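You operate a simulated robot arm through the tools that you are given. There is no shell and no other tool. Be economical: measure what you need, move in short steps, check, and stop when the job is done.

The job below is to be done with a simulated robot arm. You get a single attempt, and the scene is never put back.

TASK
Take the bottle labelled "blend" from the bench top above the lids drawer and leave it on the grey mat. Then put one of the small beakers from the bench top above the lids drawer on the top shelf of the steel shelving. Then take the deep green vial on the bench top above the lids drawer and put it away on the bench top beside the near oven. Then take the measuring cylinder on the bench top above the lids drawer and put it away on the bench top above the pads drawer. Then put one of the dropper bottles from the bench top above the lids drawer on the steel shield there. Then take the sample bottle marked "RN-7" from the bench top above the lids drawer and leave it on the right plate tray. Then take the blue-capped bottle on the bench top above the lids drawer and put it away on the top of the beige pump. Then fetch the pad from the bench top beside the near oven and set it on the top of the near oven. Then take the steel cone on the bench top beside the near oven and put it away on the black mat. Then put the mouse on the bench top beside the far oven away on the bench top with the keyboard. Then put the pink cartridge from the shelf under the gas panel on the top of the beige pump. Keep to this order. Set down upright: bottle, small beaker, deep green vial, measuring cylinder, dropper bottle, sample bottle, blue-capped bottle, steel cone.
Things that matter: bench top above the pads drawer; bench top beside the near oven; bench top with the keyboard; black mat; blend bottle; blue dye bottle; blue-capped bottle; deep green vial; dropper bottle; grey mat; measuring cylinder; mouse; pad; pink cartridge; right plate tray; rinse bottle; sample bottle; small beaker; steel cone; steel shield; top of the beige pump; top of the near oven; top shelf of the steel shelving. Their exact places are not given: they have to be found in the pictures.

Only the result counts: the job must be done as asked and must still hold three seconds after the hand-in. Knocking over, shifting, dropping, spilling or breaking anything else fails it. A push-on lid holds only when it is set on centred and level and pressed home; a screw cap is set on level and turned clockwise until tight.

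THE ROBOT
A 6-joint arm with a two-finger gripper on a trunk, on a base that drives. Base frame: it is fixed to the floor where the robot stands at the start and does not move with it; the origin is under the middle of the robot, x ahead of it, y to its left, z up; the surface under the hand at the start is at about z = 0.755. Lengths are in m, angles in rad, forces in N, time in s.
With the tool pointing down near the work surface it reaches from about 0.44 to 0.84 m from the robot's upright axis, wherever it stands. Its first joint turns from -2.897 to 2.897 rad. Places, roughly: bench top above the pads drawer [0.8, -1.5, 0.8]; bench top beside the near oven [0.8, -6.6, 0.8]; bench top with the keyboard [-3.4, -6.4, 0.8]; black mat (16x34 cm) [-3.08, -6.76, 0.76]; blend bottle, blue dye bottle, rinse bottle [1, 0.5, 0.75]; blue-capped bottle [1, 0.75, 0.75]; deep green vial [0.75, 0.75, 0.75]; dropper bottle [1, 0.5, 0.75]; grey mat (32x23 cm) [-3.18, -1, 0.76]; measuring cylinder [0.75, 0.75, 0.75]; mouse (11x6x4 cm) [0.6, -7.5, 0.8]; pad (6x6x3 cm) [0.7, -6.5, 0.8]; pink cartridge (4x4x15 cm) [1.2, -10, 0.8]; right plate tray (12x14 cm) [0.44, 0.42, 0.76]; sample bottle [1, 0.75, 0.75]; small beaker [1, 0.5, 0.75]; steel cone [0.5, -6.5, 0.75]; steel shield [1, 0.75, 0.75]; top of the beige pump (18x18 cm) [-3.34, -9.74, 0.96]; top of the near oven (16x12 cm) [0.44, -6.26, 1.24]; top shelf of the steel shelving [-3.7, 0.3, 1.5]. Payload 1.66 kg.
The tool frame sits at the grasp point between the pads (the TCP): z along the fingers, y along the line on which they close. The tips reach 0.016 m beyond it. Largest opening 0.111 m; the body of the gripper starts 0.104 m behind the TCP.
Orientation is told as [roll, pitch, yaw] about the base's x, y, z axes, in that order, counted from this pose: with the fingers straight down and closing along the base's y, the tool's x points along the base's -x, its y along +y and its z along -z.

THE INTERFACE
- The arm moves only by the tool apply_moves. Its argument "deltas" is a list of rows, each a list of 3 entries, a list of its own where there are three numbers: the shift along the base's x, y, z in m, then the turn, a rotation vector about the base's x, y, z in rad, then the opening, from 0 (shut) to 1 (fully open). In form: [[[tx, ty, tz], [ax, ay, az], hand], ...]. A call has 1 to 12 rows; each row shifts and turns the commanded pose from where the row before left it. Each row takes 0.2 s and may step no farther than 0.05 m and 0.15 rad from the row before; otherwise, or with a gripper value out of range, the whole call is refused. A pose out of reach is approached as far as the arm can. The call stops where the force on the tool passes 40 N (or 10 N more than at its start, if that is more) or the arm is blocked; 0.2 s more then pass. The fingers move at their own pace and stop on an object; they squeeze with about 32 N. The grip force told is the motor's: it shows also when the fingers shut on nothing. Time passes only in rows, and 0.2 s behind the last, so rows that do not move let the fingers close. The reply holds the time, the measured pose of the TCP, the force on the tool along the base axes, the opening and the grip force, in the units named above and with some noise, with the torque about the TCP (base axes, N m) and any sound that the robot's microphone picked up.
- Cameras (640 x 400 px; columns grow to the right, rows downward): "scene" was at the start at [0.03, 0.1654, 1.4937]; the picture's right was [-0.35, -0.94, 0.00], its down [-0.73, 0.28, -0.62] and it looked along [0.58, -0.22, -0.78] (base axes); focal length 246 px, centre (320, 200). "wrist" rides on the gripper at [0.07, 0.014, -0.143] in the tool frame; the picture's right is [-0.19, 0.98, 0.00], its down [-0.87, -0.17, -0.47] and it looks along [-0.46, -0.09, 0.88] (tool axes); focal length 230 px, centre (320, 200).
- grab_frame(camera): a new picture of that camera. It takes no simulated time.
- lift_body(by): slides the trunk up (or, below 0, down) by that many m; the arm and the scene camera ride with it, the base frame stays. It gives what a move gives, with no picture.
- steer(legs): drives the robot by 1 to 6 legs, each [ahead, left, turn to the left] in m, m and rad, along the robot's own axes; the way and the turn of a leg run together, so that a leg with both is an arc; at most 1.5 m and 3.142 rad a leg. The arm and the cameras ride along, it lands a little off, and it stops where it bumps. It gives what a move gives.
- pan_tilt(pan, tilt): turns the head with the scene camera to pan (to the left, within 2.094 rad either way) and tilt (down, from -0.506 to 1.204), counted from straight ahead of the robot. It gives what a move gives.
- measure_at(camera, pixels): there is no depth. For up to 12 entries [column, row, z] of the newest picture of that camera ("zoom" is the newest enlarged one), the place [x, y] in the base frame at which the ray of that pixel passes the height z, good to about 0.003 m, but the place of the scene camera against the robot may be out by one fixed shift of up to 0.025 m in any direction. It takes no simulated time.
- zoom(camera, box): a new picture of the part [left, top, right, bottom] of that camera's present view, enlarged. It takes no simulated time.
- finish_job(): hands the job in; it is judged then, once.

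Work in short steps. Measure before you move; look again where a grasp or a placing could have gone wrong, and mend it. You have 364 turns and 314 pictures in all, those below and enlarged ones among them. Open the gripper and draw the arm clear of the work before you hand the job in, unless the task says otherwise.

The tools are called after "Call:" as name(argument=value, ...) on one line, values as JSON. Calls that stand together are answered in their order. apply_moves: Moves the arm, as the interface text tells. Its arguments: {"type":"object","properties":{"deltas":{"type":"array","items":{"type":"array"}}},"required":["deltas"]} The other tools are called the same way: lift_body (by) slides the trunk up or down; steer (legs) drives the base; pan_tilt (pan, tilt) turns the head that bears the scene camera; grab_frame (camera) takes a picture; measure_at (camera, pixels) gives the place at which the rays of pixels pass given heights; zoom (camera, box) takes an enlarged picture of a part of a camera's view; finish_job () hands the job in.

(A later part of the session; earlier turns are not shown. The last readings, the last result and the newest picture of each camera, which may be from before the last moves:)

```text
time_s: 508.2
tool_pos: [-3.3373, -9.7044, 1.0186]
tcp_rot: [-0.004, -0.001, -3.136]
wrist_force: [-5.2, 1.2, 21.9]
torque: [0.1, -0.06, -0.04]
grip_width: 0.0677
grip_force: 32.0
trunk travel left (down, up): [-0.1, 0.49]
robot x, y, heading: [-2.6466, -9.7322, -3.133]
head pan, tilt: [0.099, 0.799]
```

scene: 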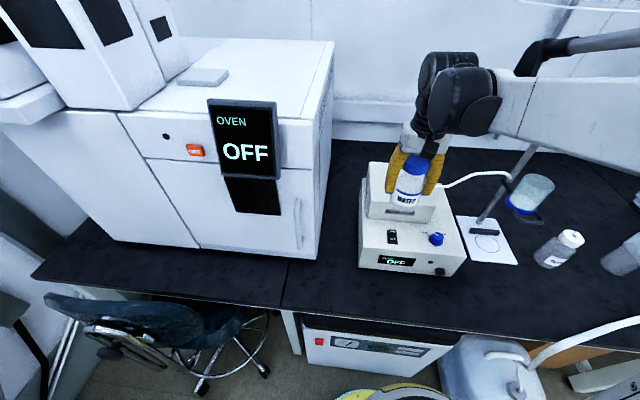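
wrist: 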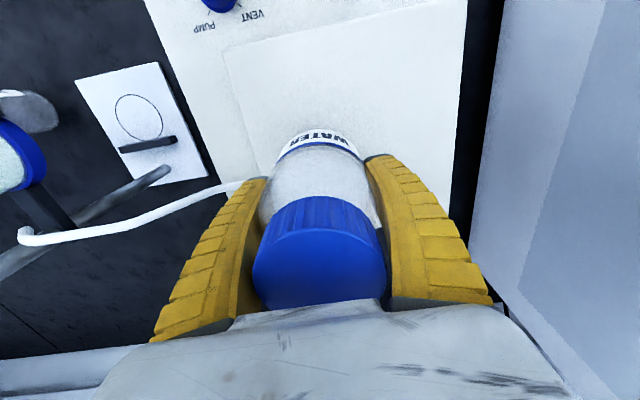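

Contact at 1.0186. Ease, open, lift, withdraw.

Call:
apply_moves(deltas=[[[0, 0, 0.001], [0, 0, 0], 0], [[0, 0, 0], [0, 0, 0], 0.8], [[0, 0, 0], [0, 0, 0], 0.8], [[0, 0, 0], [0, 0, 0], 0.8], [[0, 0, 0.03], [0, 0, 0], 0.8], [[0, 0, 0.045], [0, 0, 0], 0.8], [[0, 0, 0.045], [0, 0, 0], 0.8], [[0.03, 0, 0.03], [0, 0, 0], 0.8], [[0.045, 0, 0], [0, 0, 0], 0.8], [[0.045, 0, 0], [0, 0, 0], 0.8], [[0.045, 0, 0], [0, 0, 0], 0.8]])

Call:
zoom(camera="scene", box=[340, 110, 480, 270])

```text
time_s: 510.6
tool_pos: [-3.1744, -9.705, 1.1697]
tcp_rot: [0.0, -0.003, -3.137]
wrist_force: [-0.7, -0.9, -0.1]
torque: [0.0, 0.04, -0.04]
grip_width: 0.0899
grip_force: 0.8
trunk travel left (down, up): [-0.1, 0.49]
robot x, y, heading: [-2.6523, -9.735, -3.128]
head pan, tilt: [0.099, 0.799]
```

```text
2.50 times, centred on (410, 190) of scene
```

zoom: 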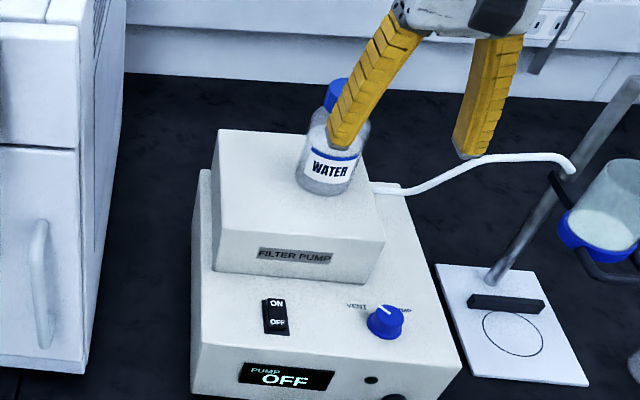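

The bottle stands on the pump. Next the pad: I drive back to the near oven's bench.

Call:
steer(legs=[[-1.5, 0, 0], [0, 0, 3.13], [0, 1.5, 0], [0, 1.5, 0], [0, 0.25, 0]])

Call:
pan_tilt(pan=0.1, tilt=0.5)

Call:
grab_frame(camera="scene")

```text
time_s: 540.8
tool_pos: [-0.5483, -6.5289, 1.1699]
tcp_rot: [-0.001, -0.002, -0.027]
wrist_force: [0.7, 0.9, 0.9]
torque: [0.0, -0.03, 0.02]
grip_width: 0.0904
grip_force: 1.0
trunk travel left (down, up): [-0.1, 0.49]
robot x, y, heading: [-1.0785, -6.4884, -0.014]
head pan, tilt: [0.099, 0.799]
```

```text
time_s: 541.6
tool_pos: [-0.5488, -6.5299, 1.1693]
tcp_rot: [-0.002, -0.003, -0.028]
wrist_force: [0.0, 0.1, -0.2]
torque: [-0.02, -0.02, 0.07]
grip_width: 0.09
grip_force: 1.2
trunk travel left (down, up): [-0.1, 0.49]
robot x, y, heading: [-1.075, -6.4854, -0.017]
head pan, tilt: [0.099, 0.499]
```

```text
189 pictures are left
```

scene: 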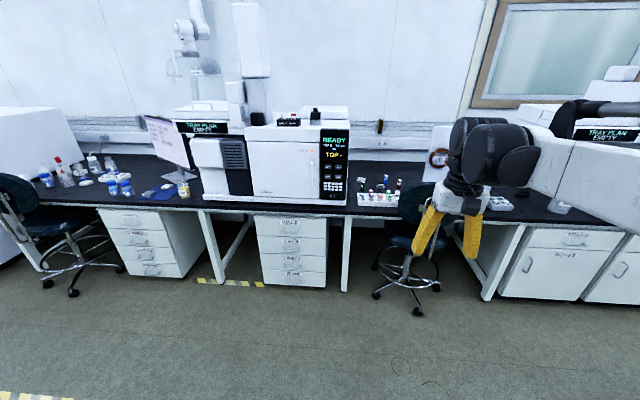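

I drive in to about (-0.07,-6.44).

Call:
steer(legs=[[1.0, 0.03, 0.017]])

Call:
grab_frame(camera="wrist")

Call:
pan_tilt(pan=0.2, tilt=0.5)

Call:
grab_frame(camera="scene")

```text
time_s: 546.9
tool_pos: [0.4666, -6.5143, 1.1694]
tcp_rot: [-0.002, -0.002, -0.024]
wrist_force: [1.2, -0.2, -0.4]
torque: [-0.03, 0.02, 0.0]
grip_width: 0.0898
grip_force: 0.8
trunk travel left (down, up): [-0.1, 0.49]
robot x, y, heading: [-0.0602, -6.4731, -0.011]
head pan, tilt: [0.099, 0.499]
```

```text
188 pictures are left
```

wrist: 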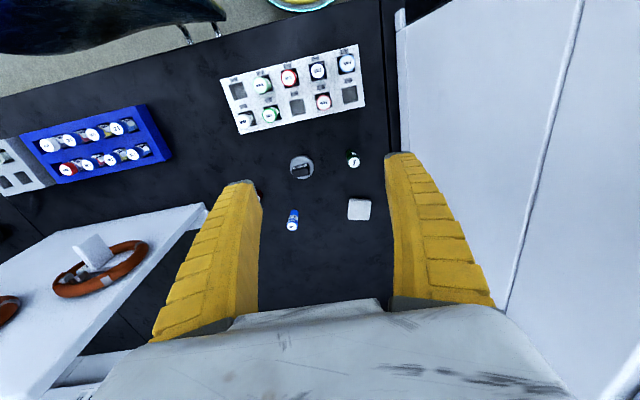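

```text
time_s: 547.5
tool_pos: [0.467, -6.5157, 1.1699]
tcp_rot: [-0.002, -0.001, -0.025]
wrist_force: [-0.7, -0.9, 0.8]
torque: [-0.01, 0.04, 0.0]
grip_width: 0.0899
grip_force: 0.9
trunk travel left (down, up): [-0.1, 0.49]
robot x, y, heading: [-0.0592, -6.4718, -0.012]
head pan, tilt: [0.201, 0.499]
```

```text
187 pictures are left
```

scene: 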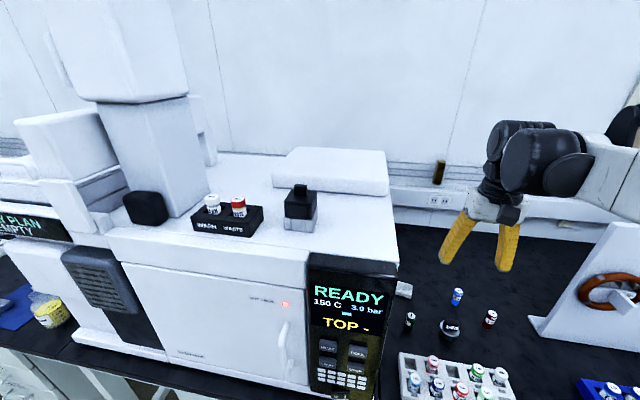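

I measure the oven top's free area and the pad.

Call:
measure_at(camera="scene", pixels=[[355, 225, 1.24], [318, 225, 1.24], [397, 260, 1.24], [390, 190, 1.24], [275, 185, 1.24], [310, 252, 1.24], [315, 192, 1.24]])

Call:
zoom(camera="wrist", box=[270, 130, 410, 240])

```text
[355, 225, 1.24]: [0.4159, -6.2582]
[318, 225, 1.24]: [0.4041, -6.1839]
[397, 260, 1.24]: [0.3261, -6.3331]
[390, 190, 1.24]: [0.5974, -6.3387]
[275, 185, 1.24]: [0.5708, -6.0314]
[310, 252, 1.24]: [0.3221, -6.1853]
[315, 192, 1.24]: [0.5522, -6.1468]
```

```text
3.64 times, centred on (340, 185) of wrist
```

zoom: 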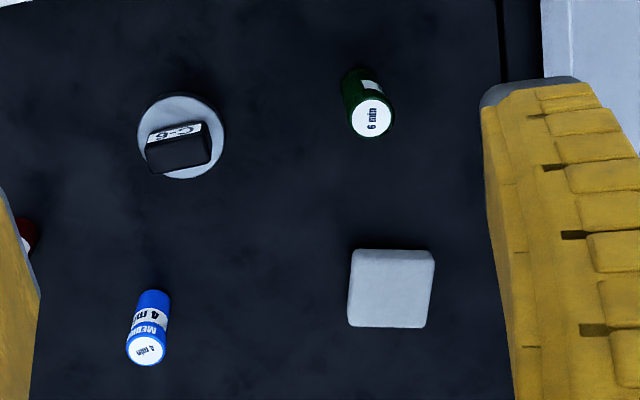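

I measure pad and cone in this enlargement.

Call:
measure_at(camera="zoom", pixels=[[352, 250, 0.785], [434, 252, 0.785], [425, 327, 0.785], [348, 325, 0.785], [390, 288, 0.785], [390, 250, 0.755], [180, 138, 0.82], [185, 125, 0.755], [180, 155, 0.81], [366, 95, 0.755], [140, 138, 0.79], [225, 138, 0.79]])

```text
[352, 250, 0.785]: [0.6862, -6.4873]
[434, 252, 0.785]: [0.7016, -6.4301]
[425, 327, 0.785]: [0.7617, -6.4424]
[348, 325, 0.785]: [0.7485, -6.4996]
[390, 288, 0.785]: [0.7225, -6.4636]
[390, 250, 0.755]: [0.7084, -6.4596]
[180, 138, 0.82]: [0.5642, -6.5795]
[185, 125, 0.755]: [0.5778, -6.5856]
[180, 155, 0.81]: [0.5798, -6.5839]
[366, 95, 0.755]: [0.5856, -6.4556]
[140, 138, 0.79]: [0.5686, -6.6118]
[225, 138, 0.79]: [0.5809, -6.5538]
```

Pad centre (0.7225,-6.464), rotated ≈-0.26 rad. I move above it with that yaw and descend partly.

Call:
apply_moves(deltas=[[[0.043, 0.009, 0], [0, 0, -0.12], 0.8], [[0.043, 0.009, 0], [0, 0, -0.118], 0.8], [[0.043, 0.009, 0], [0, 0, 0], 0.8], [[0.043, 0.009, 0], [0, 0, 0], 0.8], [[0.043, 0.009, 0], [0, 0, 0], 0.8], [[0.041, 0.007, 0], [0, 0, 0], 0.8], [[0, 0, -0.045], [0, 0, 0], 0.8], [[0, 0, -0.045], [0, 0, 0], 0.8], [[0, 0, -0.045], [0, 0, 0], 0.8], [[0, 0, -0.045], [0, 0, 0], 0.8], [[0, 0, -0.045], [0, 0, 0], 0.8]])

Call:
grab_frame(camera="wrist")

```text
time_s: 549.9
tool_pos: [0.7183, -6.4621, 0.9424]
tcp_rot: [-0.002, -0.001, -0.263]
wrist_force: [-0.1, 0.4, 0.0]
torque: [0.0, 0.01, 0.0]
grip_width: 0.0898
grip_force: 0.6
out of reach, approached as far as the arm can: row 6
trunk travel left (down, up): [-0.1, 0.49]
robot x, y, heading: [-0.0595, -6.4754, -0.013]
head pan, tilt: [0.201, 0.499]
```

```text
185 pictures are left
```

wrist: 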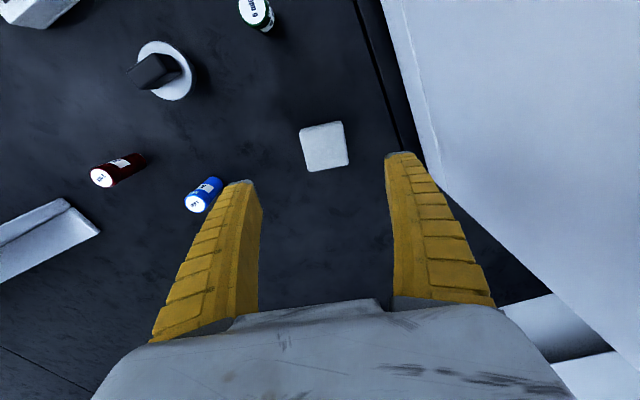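

I recheck the pad's corners from here.

Call:
measure_at(camera="wrist", pixels=[[300, 127, 0.785], [343, 122, 0.785], [348, 164, 0.785], [308, 171, 0.785], [324, 146, 0.785], [205, 195, 0.8]])

```text
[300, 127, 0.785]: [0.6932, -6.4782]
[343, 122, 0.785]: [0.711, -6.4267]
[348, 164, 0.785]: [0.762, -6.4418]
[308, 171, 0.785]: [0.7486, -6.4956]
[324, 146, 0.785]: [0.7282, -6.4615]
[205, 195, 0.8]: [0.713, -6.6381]
```

Centre (0.728,-6.461). Correct slightly, descend to z 0.776, close and lift.

Call:
apply_moves(deltas=[[[0.009, 0.001, -0.045], [0, 0, -0.02], 0.8], [[0, 0, -0.045], [0, 0, 0], 0.8], [[0, 0, -0.045], [0, 0, 0], 0.8], [[0, 0, -0.03], [0, 0, 0], 0.8], [[0, 0, 0], [0, 0, 0], 0], [[0, 0, 0], [0, 0, 0], 0], [[0, 0, 0], [0, 0, 0], 0]])

Call:
apply_moves(deltas=[[[0, 0, 0.045], [0, 0, 0], 0], [[0, 0, 0.045], [0, 0, 0], 0], [[0, 0, 0.045], [0, 0, 0], 0], [[-0.02, -0.01, 0.04], [0, 0, 0], 0], [[-0.02, -0.01, 0.04], [0, 0, 0], 0], [[-0.02, -0.01, 0.04], [0, 0, 0], 0], [[-0.04, -0.01, 0.02], [0, 0, 0], 0], [[-0.045, -0.01, 0], [0, 0, 0], 0], [[-0.045, -0.01, 0], [0, 0, 0], 0]])

Call:
grab_frame(camera="wrist")

```text
time_s: 551.5
tool_pos: [0.7288, -6.4614, 0.777]
tcp_rot: [-0.002, -0.001, -0.284]
wrist_force: [0.0, 0.1, -0.5]
torque: [0.0, -0.01, 0.0]
grip_width: 0.0568
grip_force: 32.0
trunk travel left (down, up): [-0.1, 0.49]
robot x, y, heading: [-0.0598, -6.477, -0.013]
head pan, tilt: [0.201, 0.499]
```

```text
time_s: 553.5
tool_pos: [0.5351, -6.5215, 1.0534]
tcp_rot: [-0.001, -0.001, -0.284]
wrist_force: [0.2, -0.3, 0.7]
torque: [0.01, -0.05, -0.03]
grip_width: 0.0566
grip_force: 32.1
trunk travel left (down, up): [-0.1, 0.49]
robot x, y, heading: [-0.0606, -6.475, -0.012]
head pan, tilt: [0.201, 0.499]
```

```text
184 pictures are left
```

wrist: 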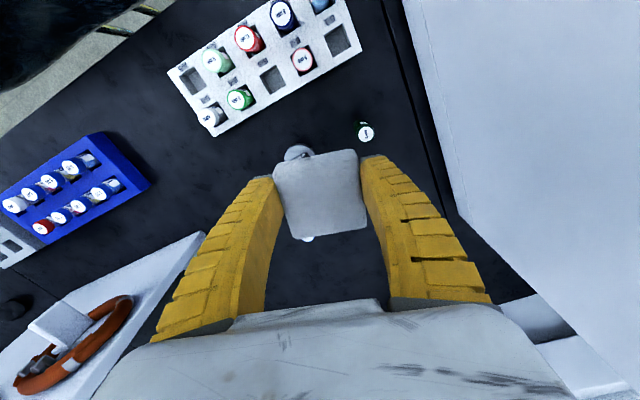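

Pad held. I raise the trunk 0.35 m so as to clear the oven's top.

Call:
lift_body(by=0.35)

Call:
apply_moves(deltas=[[[-0.02, 0.03, 0], [0, 0, 0.1], 0], [[-0.02, 0.03, 0], [0, 0, 0.1], 0], [[-0.02, 0.03, 0], [0, 0, 0.08], 0], [[-0.02, 0.03, 0], [0, 0, 0], 0], [[-0.01, 0.03, 0], [0, 0, 0], 0], [[0, 0.03, 0], [0, 0, 0], 0], [[0, 0.03, 0], [0, 0, 0], 0], [[0, 0.03, 0], [0, 0, 0], 0], [[0, 0.015, 0], [0, 0, 0], 0]])

Call:
grab_frame(camera="wrist")

Call:
pan_tilt(pan=0.3, tilt=0.8)

Call:
grab_frame(camera="scene")

```text
time_s: 556.9
tool_pos: [0.5368, -6.5229, 1.4025]
tcp_rot: [-0.002, -0.001, -0.283]
wrist_force: [1.1, -0.1, -0.8]
torque: [-0.03, 0.04, -0.01]
grip_width: 0.0565
grip_force: 31.5
trunk travel left (down, up): [-0.45, 0.14]
robot x, y, heading: [-0.0617, -6.4759, -0.01]
head pan, tilt: [0.201, 0.499]
```

```text
time_s: 558.9
tool_pos: [0.4467, -6.2666, 1.403]
tcp_rot: [0.0, -0.001, -0.004]
wrist_force: [0.9, -0.2, -0.8]
torque: [0.01, 0.0, 0.01]
grip_width: 0.0566
grip_force: 32.1
trunk travel left (down, up): [-0.45, 0.14]
robot x, y, heading: [-0.0582, -6.4742, -0.014]
head pan, tilt: [0.201, 0.499]
```

```text
183 pictures are left
```

wrist: 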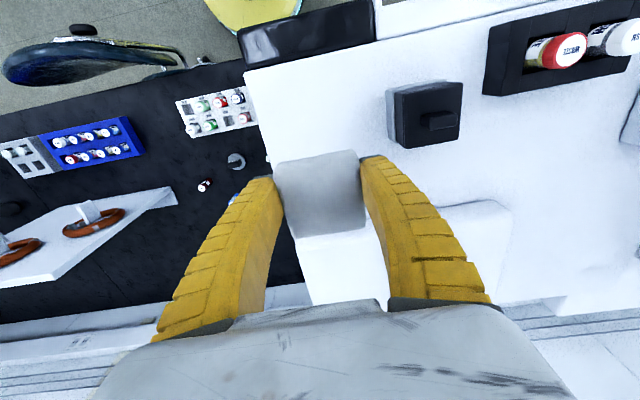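

```text
time_s: 559.7
tool_pos: [0.448, -6.2674, 1.4009]
tcp_rot: [-0.001, -0.003, -0.005]
wrist_force: [-0.3, 0.3, -0.5]
torque: [0.02, -0.02, 0.0]
grip_width: 0.0565
grip_force: 32.2
trunk travel left (down, up): [-0.45, 0.14]
robot x, y, heading: [-0.0593, -6.4733, -0.014]
head pan, tilt: [0.3, 0.799]
```

```text
182 pictures are left
```

scene: 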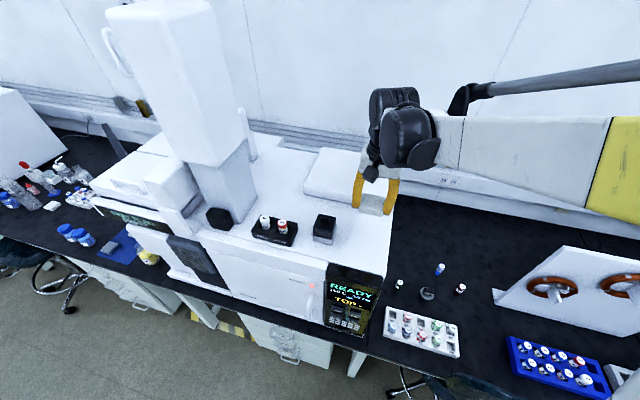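

I measure the oven top's edge, black device and raised cover from the wrist.

Call:
measure_at(camera="wrist", pixels=[[255, 110, 1.24], [268, 165, 1.24], [388, 92, 1.24], [395, 145, 1.24], [300, 245, 1.24], [440, 205, 1.29], [245, 72, 1.24], [460, 140, 1.3], [300, 262, 1.27]])

```text
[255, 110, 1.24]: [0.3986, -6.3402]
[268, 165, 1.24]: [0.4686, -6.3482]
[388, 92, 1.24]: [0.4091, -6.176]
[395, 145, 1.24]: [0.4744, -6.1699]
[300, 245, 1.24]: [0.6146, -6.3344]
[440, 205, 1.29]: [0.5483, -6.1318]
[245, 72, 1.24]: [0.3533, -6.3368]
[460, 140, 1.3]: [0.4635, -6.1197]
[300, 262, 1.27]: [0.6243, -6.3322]
```

Target (0.443,-6.259) is free with margins. I lower to contact.

Call:
apply_moves(deltas=[[[-0.005, 0.008, -0.04], [0, 0, 0], 0], [[0, 0, -0.04], [0, 0, 0], 0], [[0, 0, -0.035], [0, 0, 0], 0], [[0, 0, -0.012], [0, 0, 0], 0], [[0, 0, -0.004], [0, 0, 0], 0], [[0, 0, -0.003], [0, 0, 0], 0], [[0, 0, -0.002], [0, 0, 0], 0], [[0, 0, -0.002], [0, 0, 0], 0]])

Call:
grab_frame(camera="wrist")

```text
time_s: 561.5
tool_pos: [0.4427, -6.259, 1.265]
tcp_rot: [-0.001, -0.001, -0.002]
wrist_force: [0.1, 0.3, -0.5]
torque: [-0.02, 0.01, -0.02]
grip_width: 0.0566
grip_force: 31.9
trunk travel left (down, up): [-0.45, 0.14]
robot x, y, heading: [-0.0596, -6.4766, -0.015]
head pan, tilt: [0.3, 0.799]
```

```text
181 pictures are left
```

wrist: 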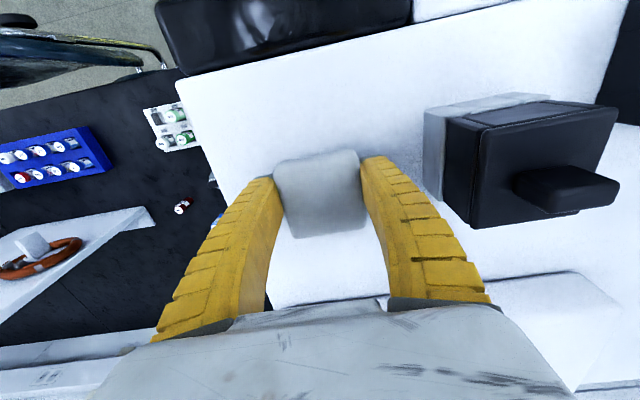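

Call:
apply_moves(deltas=[[[0, 0, -0.002], [0, 0, 0], 0], [[0, 0, -0.0015], [0, 0, 0], 0], [[0, 0, -0.0015], [0, 0, 0], 0]])

```text
time_s: 562.3
tool_pos: [0.4425, -6.2598, 1.2609]
tcp_rot: [-0.002, -0.001, -0.003]
wrist_force: [-0.1, -0.1, -1.1]
torque: [-0.03, -0.02, -0.02]
grip_width: 0.0565
grip_force: 31.7
trunk travel left (down, up): [-0.45, 0.14]
robot x, y, heading: [-0.0574, -6.4716, -0.011]
head pan, tilt: [0.3, 0.799]
```

Not yet touching; continue.

Call:
apply_moves(deltas=[[[0, 0, -0.0015], [0, 0, 0], 0], [[0, 0, -0.0015], [0, 0, 0], 0], [[0, 0, -0.0015], [0, 0, 0], 0]])

```text
time_s: 563.1
tool_pos: [0.4423, -6.2591, 1.2561]
tcp_rot: [-0.003, -0.004, -0.002]
wrist_force: [3.8, 2.3, 15.8]
torque: [0.0, -0.18, -0.01]
grip_width: 0.0578
grip_force: 32.1
trunk travel left (down, up): [-0.45, 0.14]
robot x, y, heading: [-0.0611, -6.475, -0.008]
head pan, tilt: [0.3, 0.799]
```

Contact. Open, lift, and withdraw to the right (towards -y) high.

Call:
apply_moves(deltas=[[[0, 0, 0.001], [0, 0, 0], 0.7], [[0, 0, 0], [0, 0, 0], 0.7], [[0, 0, 0.02], [0, 0, 0], 0.7], [[0, 0, 0.045], [0, 0, 0], 0.7], [[0, 0, 0.045], [0, 0, 0], 0.7], [[0, -0.03, 0.03], [0, 0, 0], 0.7], [[0, -0.045, 0], [0, 0, 0], 0.7], [[0, -0.045, 0], [0, 0, 0], 0.7], [[0, -0.045, 0], [0, 0, 0], 0.7], [[0, -0.045, 0], [0, 0, 0], 0.7], [[0, -0.045, 0], [0, 0, 0], 0.7]])

Call:
zoom(camera="scene", box=[280, 130, 480, 330])

```text
time_s: 565.5
tool_pos: [0.4388, -6.5169, 1.3958]
tcp_rot: [0.002, -0.003, -0.004]
wrist_force: [0.0, -0.6, 0.1]
torque: [0.08, 0.04, 0.0]
grip_width: 0.079
grip_force: 0.6
trunk travel left (down, up): [-0.45, 0.14]
robot x, y, heading: [-0.0561, -6.4749, -0.015]
head pan, tilt: [0.3, 0.799]
```

```text
2.00 times, centred on (380, 230) of scene
```

zoom: 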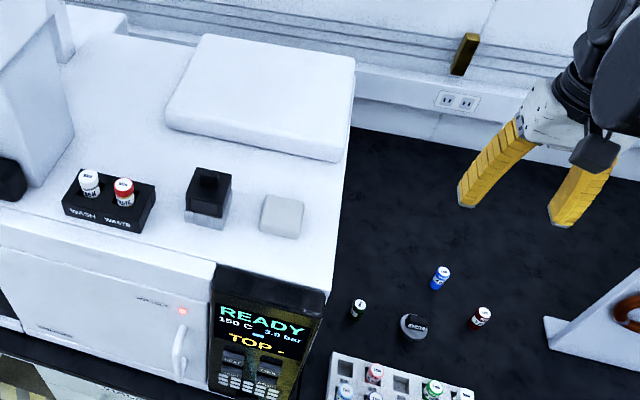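

Pad is on the oven. I lower the trunk and look closely at the steel cone.

Call:
lift_body(by=-0.35)

Call:
pan_tilt(pan=0.0, tilt=0.85)

Call:
grab_frame(camera="scene")

Call:
zoom(camera="wrist", box=[270, 100, 390, 220])

```text
time_s: 569.0
tool_pos: [0.4398, -6.5159, 1.046]
tcp_rot: [0.0, -0.001, -0.004]
wrist_force: [-0.1, 0.0, -0.6]
torque: [0.02, 0.0, -0.01]
grip_width: 0.0791
grip_force: 1.3
trunk travel left (down, up): [-0.1, 0.49]
robot x, y, heading: [-0.0597, -6.4728, -0.013]
head pan, tilt: [0.3, 0.799]
```

```text
time_s: 569.8
tool_pos: [0.4395, -6.514, 1.0455]
tcp_rot: [-0.002, -0.003, -0.004]
wrist_force: [-0.6, 0.1, -0.2]
torque: [-0.01, -0.01, -0.03]
grip_width: 0.0793
grip_force: 0.5
trunk travel left (down, up): [-0.1, 0.49]
robot x, y, heading: [-0.0597, -6.4725, -0.017]
head pan, tilt: [0.0, 0.85]
```

```text
179 pictures are left
```

scene: 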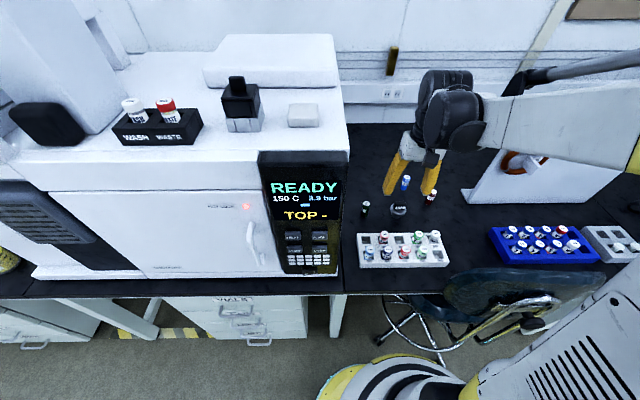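

```text
3.33 times, centred on (330, 160) of wrist
```

zoom: 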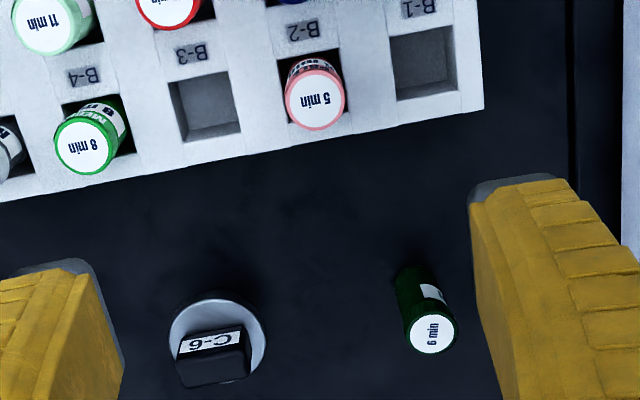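

Call:
zoom(camera="scene", box=[350, 160, 460, 280])

Call:
measure_at(camera="zoom", pixels=[[300, 200, 0.755]])

```text
3.33 times, centred on (405, 220) of scene
```

zoom: 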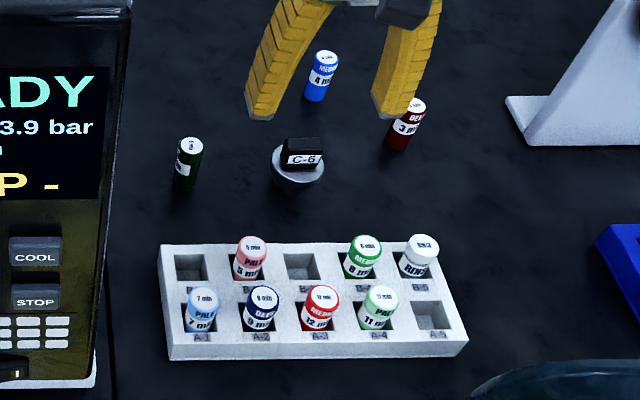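

```text
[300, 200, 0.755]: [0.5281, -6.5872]
```

The cone is a tapered steel body with a black block handle (C-6). I bring the wrist camera closer.

Call:
apply_moves(deltas=[[[0, -0.035, -0.035], [0, 0, 0], 0.7], [[0, -0.035, -0.035], [0, 0, 0], 0.7], [[0, 0, -0.03], [0, 0, 0], 0.7]])

Call:
zoom(camera="wrist", box=[260, 120, 380, 240])

```text
time_s: 570.6
tool_pos: [0.4406, -6.586, 0.9451]
tcp_rot: [-0.001, -0.002, -0.003]
wrist_force: [0.5, 0.1, 0.9]
torque: [-0.01, -0.02, 0.03]
grip_width: 0.079
grip_force: 1.5
trunk travel left (down, up): [-0.1, 0.49]
robot x, y, heading: [-0.0587, -6.4738, -0.016]
head pan, tilt: [0.0, 0.85]
```

```text
3.33 times, centred on (320, 180) of wrist
```

zoom: 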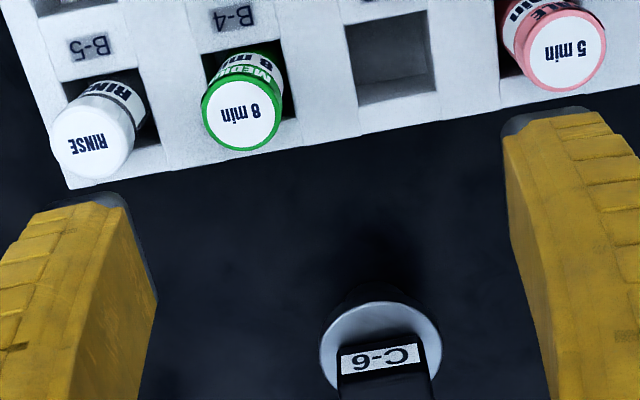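

Call:
zoom(camera="wrist", box=[290, 190, 370, 270])

```text
5.00 times, centred on (330, 230) of wrist
```

zoom: 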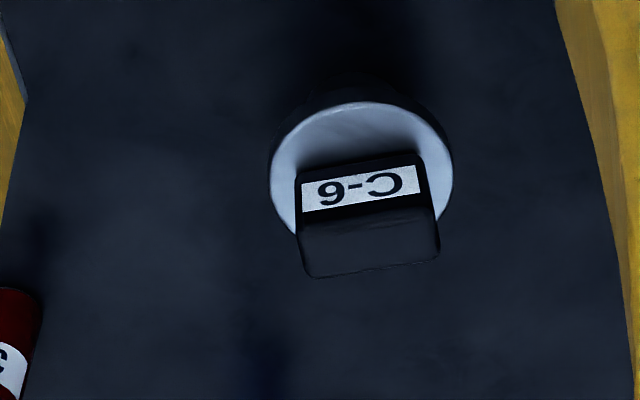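

I measure rim and block at assumed heights.

Call:
measure_at(camera="zoom", pixels=[[270, 180, 0.79], [453, 180, 0.79], [362, 103, 0.79], [362, 175, 0.79], [302, 214, 0.81], [430, 194, 0.81], [440, 258, 0.81], [308, 277, 0.81], [370, 238, 0.81], [370, 238, 0.82], [298, 172, 0.79], [418, 155, 0.79]])

Call:
zoom(camera="scene", box=[380, 185, 430, 235])

```text
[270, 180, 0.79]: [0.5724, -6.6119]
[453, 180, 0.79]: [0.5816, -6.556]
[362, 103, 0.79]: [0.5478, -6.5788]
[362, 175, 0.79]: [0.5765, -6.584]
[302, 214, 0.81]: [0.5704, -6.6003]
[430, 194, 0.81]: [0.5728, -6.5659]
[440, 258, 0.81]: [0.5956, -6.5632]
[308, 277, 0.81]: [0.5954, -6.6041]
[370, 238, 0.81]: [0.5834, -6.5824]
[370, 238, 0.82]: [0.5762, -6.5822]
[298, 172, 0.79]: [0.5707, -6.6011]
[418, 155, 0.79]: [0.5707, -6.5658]
```

```text
8.00 times, centred on (405, 210) of scene
```

zoom: 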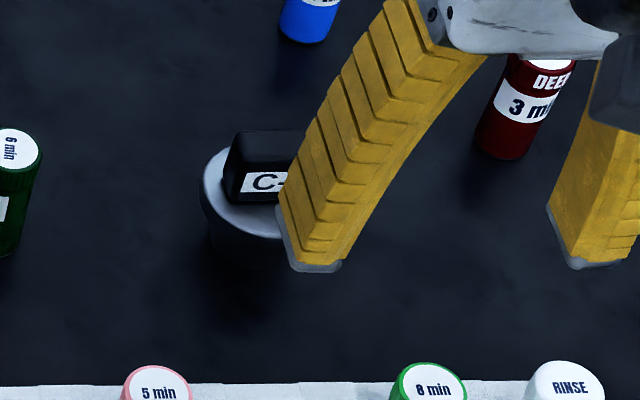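

Block handle ≈(0.582,-6.583), 3.5 cm wide, resting on the rim at z≈0.79, top ≈0.81. I go above and descend to just over the rim.

Call:
apply_moves(deltas=[[[0.047, 0.001, 0], [0, 0, 0], 0.6], [[0.047, 0.001, 0], [0, 0, 0], 0.6], [[0.047, 0.001, 0], [0, 0, 0], 0.6], [[0, 0, -0.04], [0, 0, 0], 0.6], [[0, 0, -0.03], [0, 0, 0], 0.6]])

Call:
grab_frame(camera="wrist")

Call:
zoom(camera="scene", box=[350, 160, 450, 250])

```text
time_s: 571.8
tool_pos: [0.5788, -6.5808, 0.8746]
tcp_rot: [-0.002, -0.001, -0.002]
wrist_force: [-0.4, 0.6, 0.6]
torque: [0.01, 0.01, -0.01]
grip_width: 0.0682
grip_force: 1.7
trunk travel left (down, up): [-0.1, 0.49]
robot x, y, heading: [-0.0614, -6.4762, -0.014]
head pan, tilt: [0.0, 0.85]
```

```text
173 pictures are left
```

wrist: 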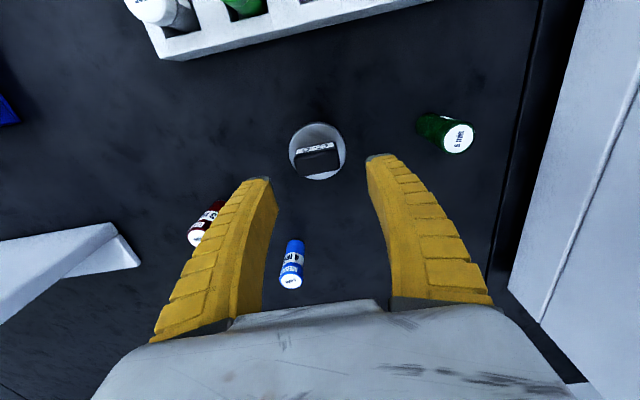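

```text
4.44 times, centred on (400, 205) of scene
```

zoom: 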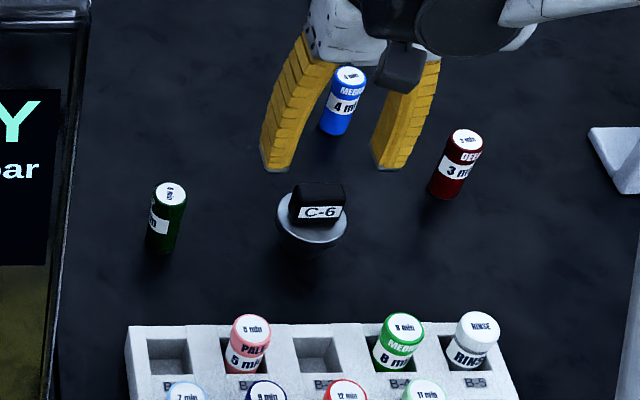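

I zoom the wrist view to centre precisely on the block.

Call:
zoom(camera="wrist", box=[270, 100, 370, 200])

```text
4.00 times, centred on (320, 150) of wrist
```

zoom: 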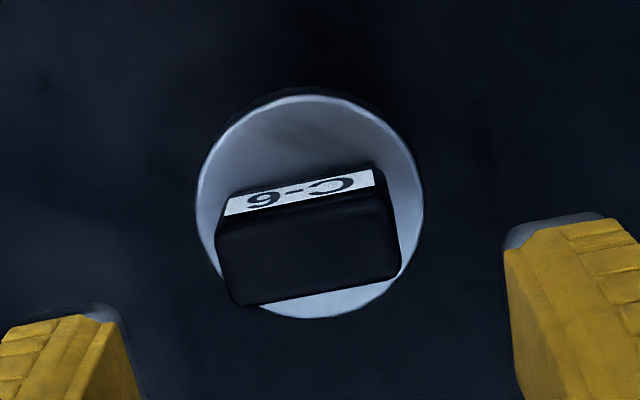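

Call:
measure_at(camera="zoom", pixels=[[197, 205, 0.79], [423, 205, 0.79], [310, 95, 0.79], [310, 317, 0.79], [222, 225, 0.813], [385, 195, 0.813], [400, 270, 0.813], [240, 305, 0.813], [310, 250, 0.813], [225, 208, 0.795], [375, 172, 0.795]])

```text
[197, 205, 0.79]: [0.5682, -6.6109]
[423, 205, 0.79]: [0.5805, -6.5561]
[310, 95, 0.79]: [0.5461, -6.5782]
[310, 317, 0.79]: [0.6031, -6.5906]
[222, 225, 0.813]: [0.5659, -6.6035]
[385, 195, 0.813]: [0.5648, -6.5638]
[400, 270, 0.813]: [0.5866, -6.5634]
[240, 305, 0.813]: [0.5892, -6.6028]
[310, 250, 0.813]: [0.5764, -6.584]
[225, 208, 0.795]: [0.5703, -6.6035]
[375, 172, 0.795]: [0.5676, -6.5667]
```

Block centre (0.577,-6.5835). I descend to z 0.808 and close.

Call:
apply_moves(deltas=[[[-0.002, -0.003, -0.035], [0, 0, 0], 0.6], [[0, 0, -0.025], [0, 0, 0], 0.6], [[0, 0, -0.006], [0, 0, 0], 0.6], [[0, 0, 0], [0, 0, 0], 0], [[0, 0, 0], [0, 0, 0], 0], [[0, 0, 0], [0, 0, 0], 0]])

Call:
zoom(camera="scene", box=[350, 160, 450, 250])

```text
time_s: 573.2
tool_pos: [0.5776, -6.5843, 0.8101]
tcp_rot: [0.0, -0.005, -0.002]
wrist_force: [3.0, 0.5, 30.8]
torque: [0.2, 0.27, -0.04]
grip_width: 0.0348
grip_force: 32.2
trunk travel left (down, up): [-0.1, 0.49]
robot x, y, heading: [-0.0589, -6.4754, -0.013]
head pan, tilt: [0.0, 0.85]
```

```text
4.44 times, centred on (400, 205) of scene
```

zoom: 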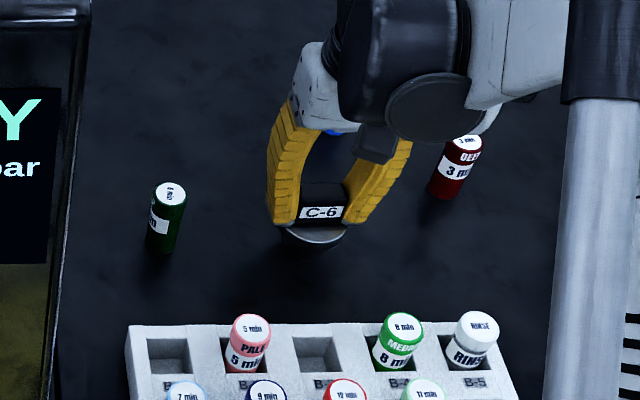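

Gripped on the block (3.5 cm), tips on the rim. I lift slowly and check.

Call:
apply_moves(deltas=[[[0, 0, 0.01], [0, 0, 0], 0], [[0, 0, 0.02], [0, 0, 0], 0], [[0, 0, 0.03], [0, 0, 0], 0], [[0, 0, 0.04], [0, 0, 0], 0], [[0, 0, 0.04], [0, 0, 0], 0]])

Call:
grab_frame(camera="wrist")

Call:
zoom(camera="scene", box=[350, 140, 450, 240])

```text
time_s: 574.4
tool_pos: [0.5789, -6.5842, 0.9519]
tcp_rot: [-0.003, -0.002, -0.006]
wrist_force: [-0.4, 0.4, -1.8]
torque: [-0.02, 0.02, 0.0]
grip_width: 0.034
grip_force: 31.6
trunk travel left (down, up): [-0.1, 0.49]
robot x, y, heading: [-0.0591, -6.4779, -0.013]
head pan, tilt: [0.0, 0.85]
```

```text
169 pictures are left
```

wrist: 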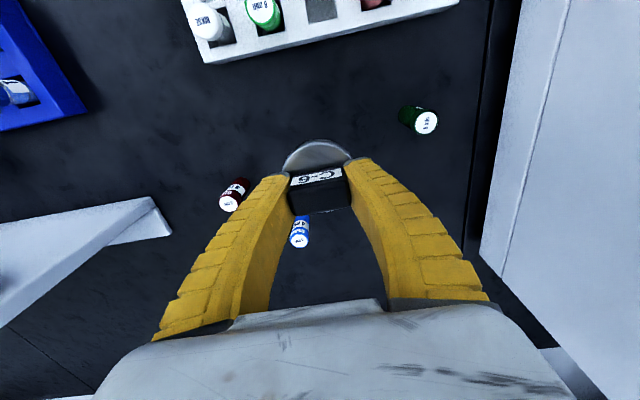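

```text
4.00 times, centred on (400, 190) of scene
```

zoom: 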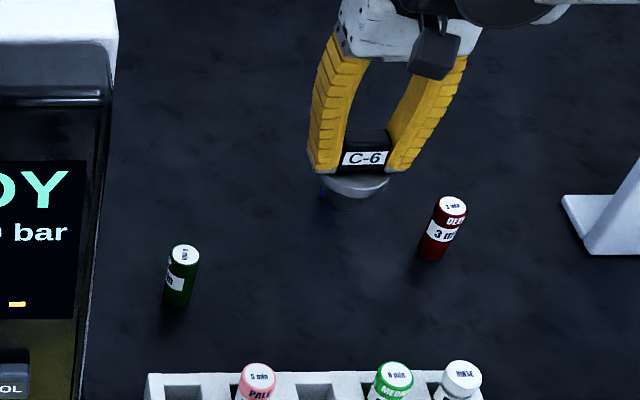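

The cone is lifted cleanly. I raise and retract it, then drive to the opposite row.

Call:
apply_moves(deltas=[[[0, 0, 0.045], [0, 0, 0], 0], [[0, 0, 0.045], [0, 0, 0], 0], [[-0.03, 0, 0.035], [0, 0, 0], 0], [[-0.045, 0, 0], [0, 0, 0], 0], [[-0.045, 0, 0], [0, 0, 0], 0], [[-0.04, 0, 0], [0, 0, 0], 0]])

Call:
steer(legs=[[-1.0, 0, 0], [0, 0, -3.12], [0.5, 0.1, 0]])

Call:
pan_tilt(pan=0.15, tilt=0.55)

Call:
grab_frame(camera="scene")

```text
time_s: 575.8
tool_pos: [0.4159, -6.5857, 1.0726]
tcp_rot: [0.0, -0.001, -0.003]
wrist_force: [-0.5, 0.4, -1.2]
torque: [0.04, -0.02, 0.0]
grip_width: 0.034
grip_force: 31.7
trunk travel left (down, up): [-0.1, 0.49]
robot x, y, heading: [-0.0583, -6.4748, -0.017]
head pan, tilt: [0.0, 0.85]
```

```text
time_s: 590.8
tool_pos: [-2.0574, -6.5094, 1.0724]
tcp_rot: [-0.003, -0.001, -3.076]
wrist_force: [0.3, -0.7, -2.1]
torque: [0.01, 0.02, 0.04]
grip_width: 0.0342
grip_force: 31.8
trunk travel left (down, up): [-0.1, 0.49]
robot x, y, heading: [-1.5706, -6.5856, -3.088]
head pan, tilt: [0.0, 0.85]
```

```text
time_s: 591.6
tool_pos: [-2.0567, -6.509, 1.073]
tcp_rot: [-0.003, -0.001, -3.076]
wrist_force: [0.4, -0.2, -2.0]
torque: [-0.02, 0.01, 0.01]
grip_width: 0.0341
grip_force: 32.1
trunk travel left (down, up): [-0.1, 0.49]
robot x, y, heading: [-1.5719, -6.5869, -3.088]
head pan, tilt: [0.15, 0.55]
```

```text
167 pictures are left
```

scene: 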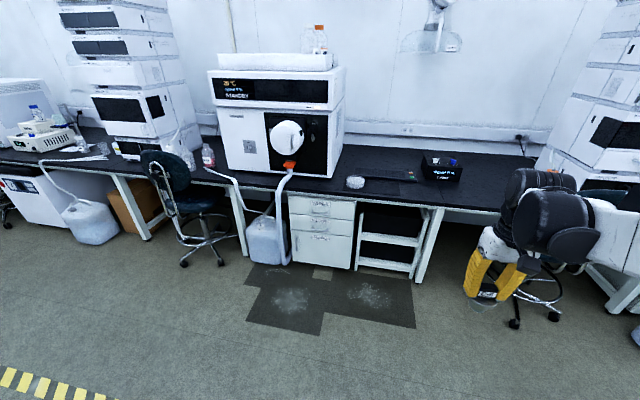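

I enlarge the bench portion ahead.

Call:
zoom(camera="scene", box=[320, 130, 540, 230])

Call:
measure_at(camera="scene", pixels=[[355, 188, 0.755], [395, 177, 0.755], [440, 180, 0.755], [325, 178, 0.755], [460, 208, 0.755], [520, 322, 0], [300, 270, 0]])

```text
2.91 times, centred on (430, 180) of scene
```

zoom: 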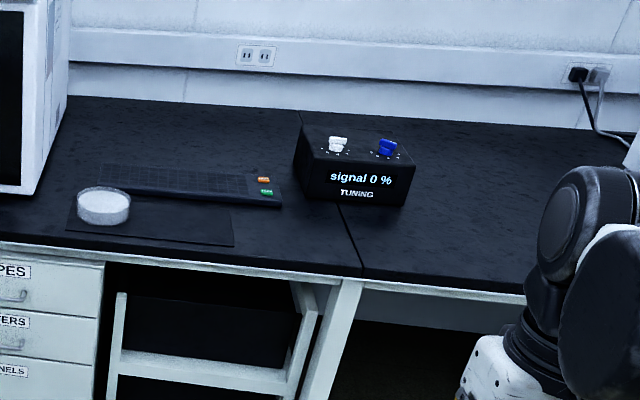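

```text
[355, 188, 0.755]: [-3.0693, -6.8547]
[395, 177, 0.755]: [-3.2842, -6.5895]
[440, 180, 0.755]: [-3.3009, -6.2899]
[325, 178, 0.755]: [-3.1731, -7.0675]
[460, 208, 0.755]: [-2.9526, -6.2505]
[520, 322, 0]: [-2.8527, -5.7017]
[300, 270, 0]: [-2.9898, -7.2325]
```

Mat lies in front of the keyboard with a dish on its left end. I drive nearer and check with the wrist.

Call:
steer(legs=[[0.0, 0.1, -0.053], [0.85, 0.05, 0]])

Call:
grab_frame(camera="wrist")

Call:
pan_tilt(pan=0.1, tilt=0.85)

Call:
grab_frame(camera="scene")

```text
time_s: 596.9
tool_pos: [-2.8933, -6.6317, 1.0726]
tcp_rot: [-0.002, -0.003, -3.134]
wrist_force: [-1.1, 0.3, -1.5]
torque: [-0.03, 0.0, 0.04]
grip_width: 0.034
grip_force: 32.2
trunk travel left (down, up): [-0.1, 0.49]
robot x, y, heading: [-2.4155, -6.7355, 3.136]
head pan, tilt: [0.15, 0.55]
```

```text
165 pictures are left
```

wrist: 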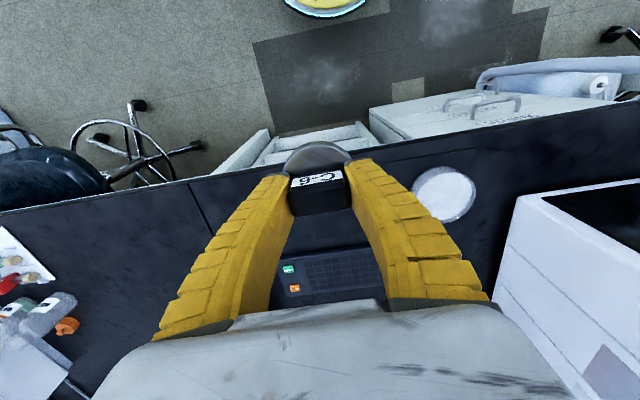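

```text
time_s: 597.7
tool_pos: [-2.894, -6.631, 1.0723]
tcp_rot: [-0.002, -0.002, -3.134]
wrist_force: [-0.2, -0.4, -2.1]
torque: [-0.03, 0.04, -0.02]
grip_width: 0.0342
grip_force: 32.0
trunk travel left (down, up): [-0.1, 0.49]
robot x, y, heading: [-2.4131, -6.733, 3.146]
head pan, tilt: [0.099, 0.85]
```

```text
164 pictures are left
```

scene: 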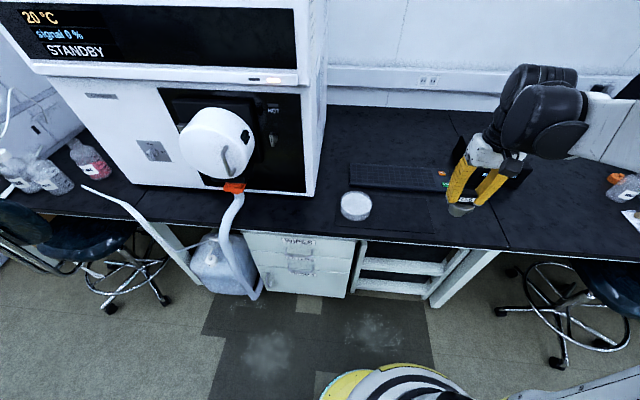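

Call:
zoom(camera="scene", box=[320, 150, 480, 260])

```text
3.64 times, centred on (400, 205) of scene
```

zoom: 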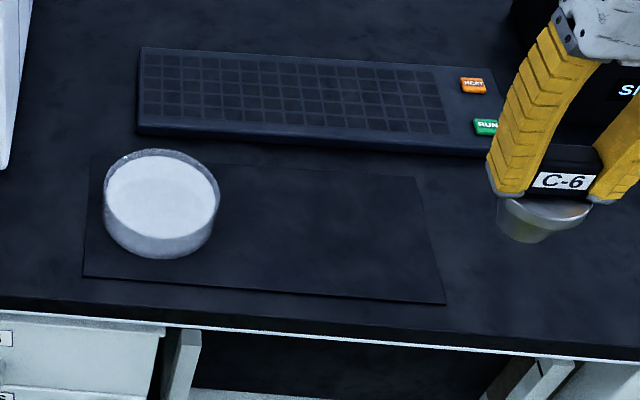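

I measure mat corners and the target spot at zoom (325,238).

Call:
measure_at(camera="zoom", pixels=[[90, 155, 0.757], [418, 178, 0.757], [445, 303, 0.757], [83, 275, 0.757], [325, 238, 0.757], [215, 245, 0.757], [137, 130, 0.755], [495, 150, 0.755], [620, 355, 0.755]])

Call:
measure_at(camera="wrist", pixels=[[444, 195, 0.755], [414, 185, 0.77], [285, 262, 0.775], [380, 250, 0.775], [190, 180, 0.755]])

```text
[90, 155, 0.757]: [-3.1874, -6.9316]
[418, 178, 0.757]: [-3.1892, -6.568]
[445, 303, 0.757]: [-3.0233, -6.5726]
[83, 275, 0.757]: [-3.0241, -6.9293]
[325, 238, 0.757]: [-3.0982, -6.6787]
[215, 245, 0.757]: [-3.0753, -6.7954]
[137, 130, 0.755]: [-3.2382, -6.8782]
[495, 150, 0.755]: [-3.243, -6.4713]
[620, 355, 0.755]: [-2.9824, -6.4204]
```

```text
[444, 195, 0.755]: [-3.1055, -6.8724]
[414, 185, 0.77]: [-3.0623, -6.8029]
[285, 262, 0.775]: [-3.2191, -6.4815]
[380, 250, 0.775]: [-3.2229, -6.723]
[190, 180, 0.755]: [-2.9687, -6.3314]
```

Target (-3.085,-6.685). I move there and lower partly.

Call:
apply_moves(deltas=[[[-0.039, -0.011, 0], [0, 0, 0], 0], [[-0.039, -0.011, 0], [0, 0, 0], 0], [[-0.039, -0.011, 0], [0, 0, 0], 0], [[-0.039, -0.011, 0], [0, 0, 0], 0], [[-0.035, -0.01, 0], [0, 0, 0], 0], [[0, 0, -0.045], [0, 0, 0], 0], [[0, 0, -0.045], [0, 0, 0], 0], [[0, 0, -0.045], [0, 0, 0], 0], [[0, 0, -0.045], [0, 0, 0], 0]])

Call:
grab_frame(camera="wrist")

Call:
zoom(camera="scene", box=[320, 150, 480, 260])

```text
time_s: 599.7
tool_pos: [-3.0837, -6.6852, 0.892]
tcp_rot: [-0.002, -0.001, -3.133]
wrist_force: [0.8, -0.2, -1.1]
torque: [-0.01, 0.03, 0.02]
grip_width: 0.0344
grip_force: 32.2
trunk travel left (down, up): [-0.1, 0.49]
robot x, y, heading: [-2.4102, -6.7397, 3.137]
head pan, tilt: [0.099, 0.85]
```

```text
162 pictures are left
```

wrist: 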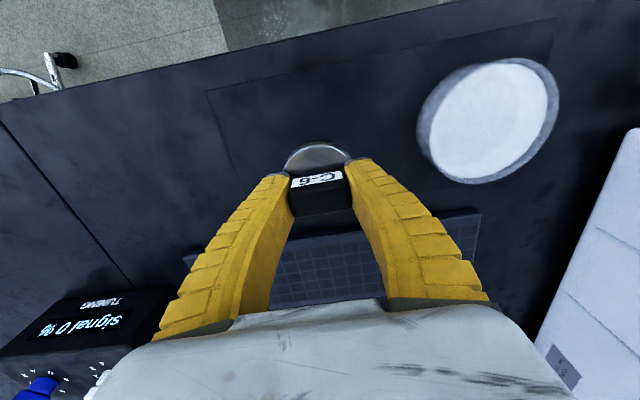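

```text
3.64 times, centred on (400, 205) of scene
```

zoom: 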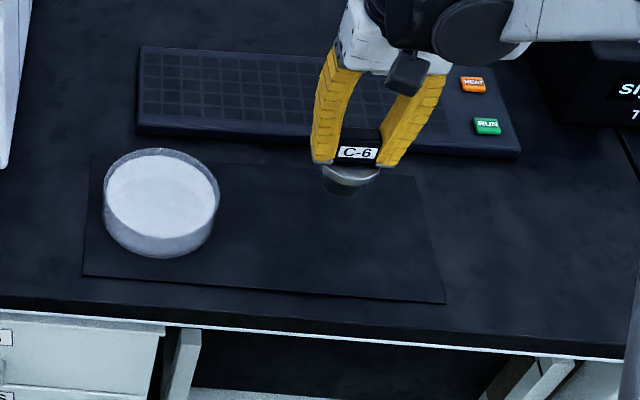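

Good position. Lower to contact.

Call:
apply_moves(deltas=[[[0, 0, -0.04], [0, 0, 0], 0], [[0, 0, -0.028], [0, 0, 0], 0], [[0, 0, -0.006], [0, 0, 0], 0], [[0, 0, -0.003], [0, 0, 0], 0], [[0, 0, -0.002], [0, 0, 0], 0], [[0, 0, -0.002], [0, 0, 0], 0]])

```text
time_s: 601.1
tool_pos: [-3.0836, -6.684, 0.8139]
tcp_rot: [-0.003, -0.006, -3.13]
wrist_force: [-7.1, 2.9, 30.7]
torque: [0.03, 0.04, -0.03]
grip_width: 0.0357
grip_force: 32.2
trunk travel left (down, up): [-0.1, 0.49]
robot x, y, heading: [-2.4177, -6.737, 3.144]
head pan, tilt: [0.099, 0.85]
```

Firm contact at 0.814. Ease up 2 mm, open, lift.

Call:
apply_moves(deltas=[[[0, 0, 0.002], [0, 0, 0], 0], [[0, 0, 0], [0, 0, 0], 0.5], [[0, 0, 0], [0, 0, 0], 0.5], [[0, 0, 0.02], [0, 0, 0], 0.5], [[0, 0, 0.045], [0, 0, 0], 0.5], [[0, 0, 0.045], [0, 0, 0], 0.5], [[0, 0, 0.045], [0, 0, 0], 0.5], [[0.03, 0, 0.04], [0, 0, 0], 0.5], [[0.045, 0, 0], [0, 0, 0], 0.5], [[0.045, 0, 0], [0, 0, 0], 0.5], [[0.045, 0, 0], [0, 0, 0], 0.5]])

Call:
zoom(camera="scene", box=[320, 150, 480, 260])

```text
time_s: 603.5
tool_pos: [-2.9183, -6.6853, 1.0081]
tcp_rot: [-0.001, -0.002, -3.133]
wrist_force: [0.4, -0.8, -0.1]
torque: [-0.03, 0.0, 0.01]
grip_width: 0.0577
grip_force: 1.2
trunk travel left (down, up): [-0.1, 0.49]
robot x, y, heading: [-2.4174, -6.7394, 3.136]
head pan, tilt: [0.099, 0.85]
```

```text
3.64 times, centred on (400, 205) of scene
```

zoom: 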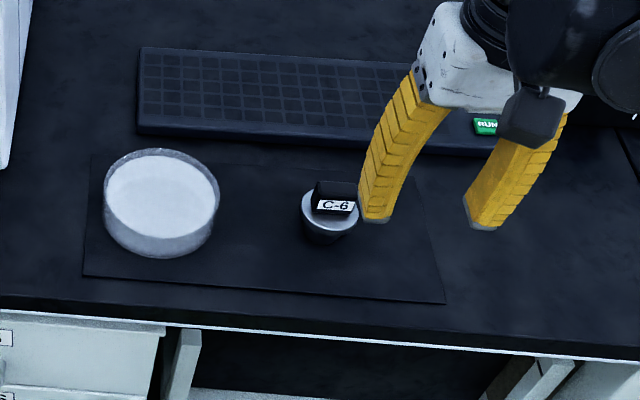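

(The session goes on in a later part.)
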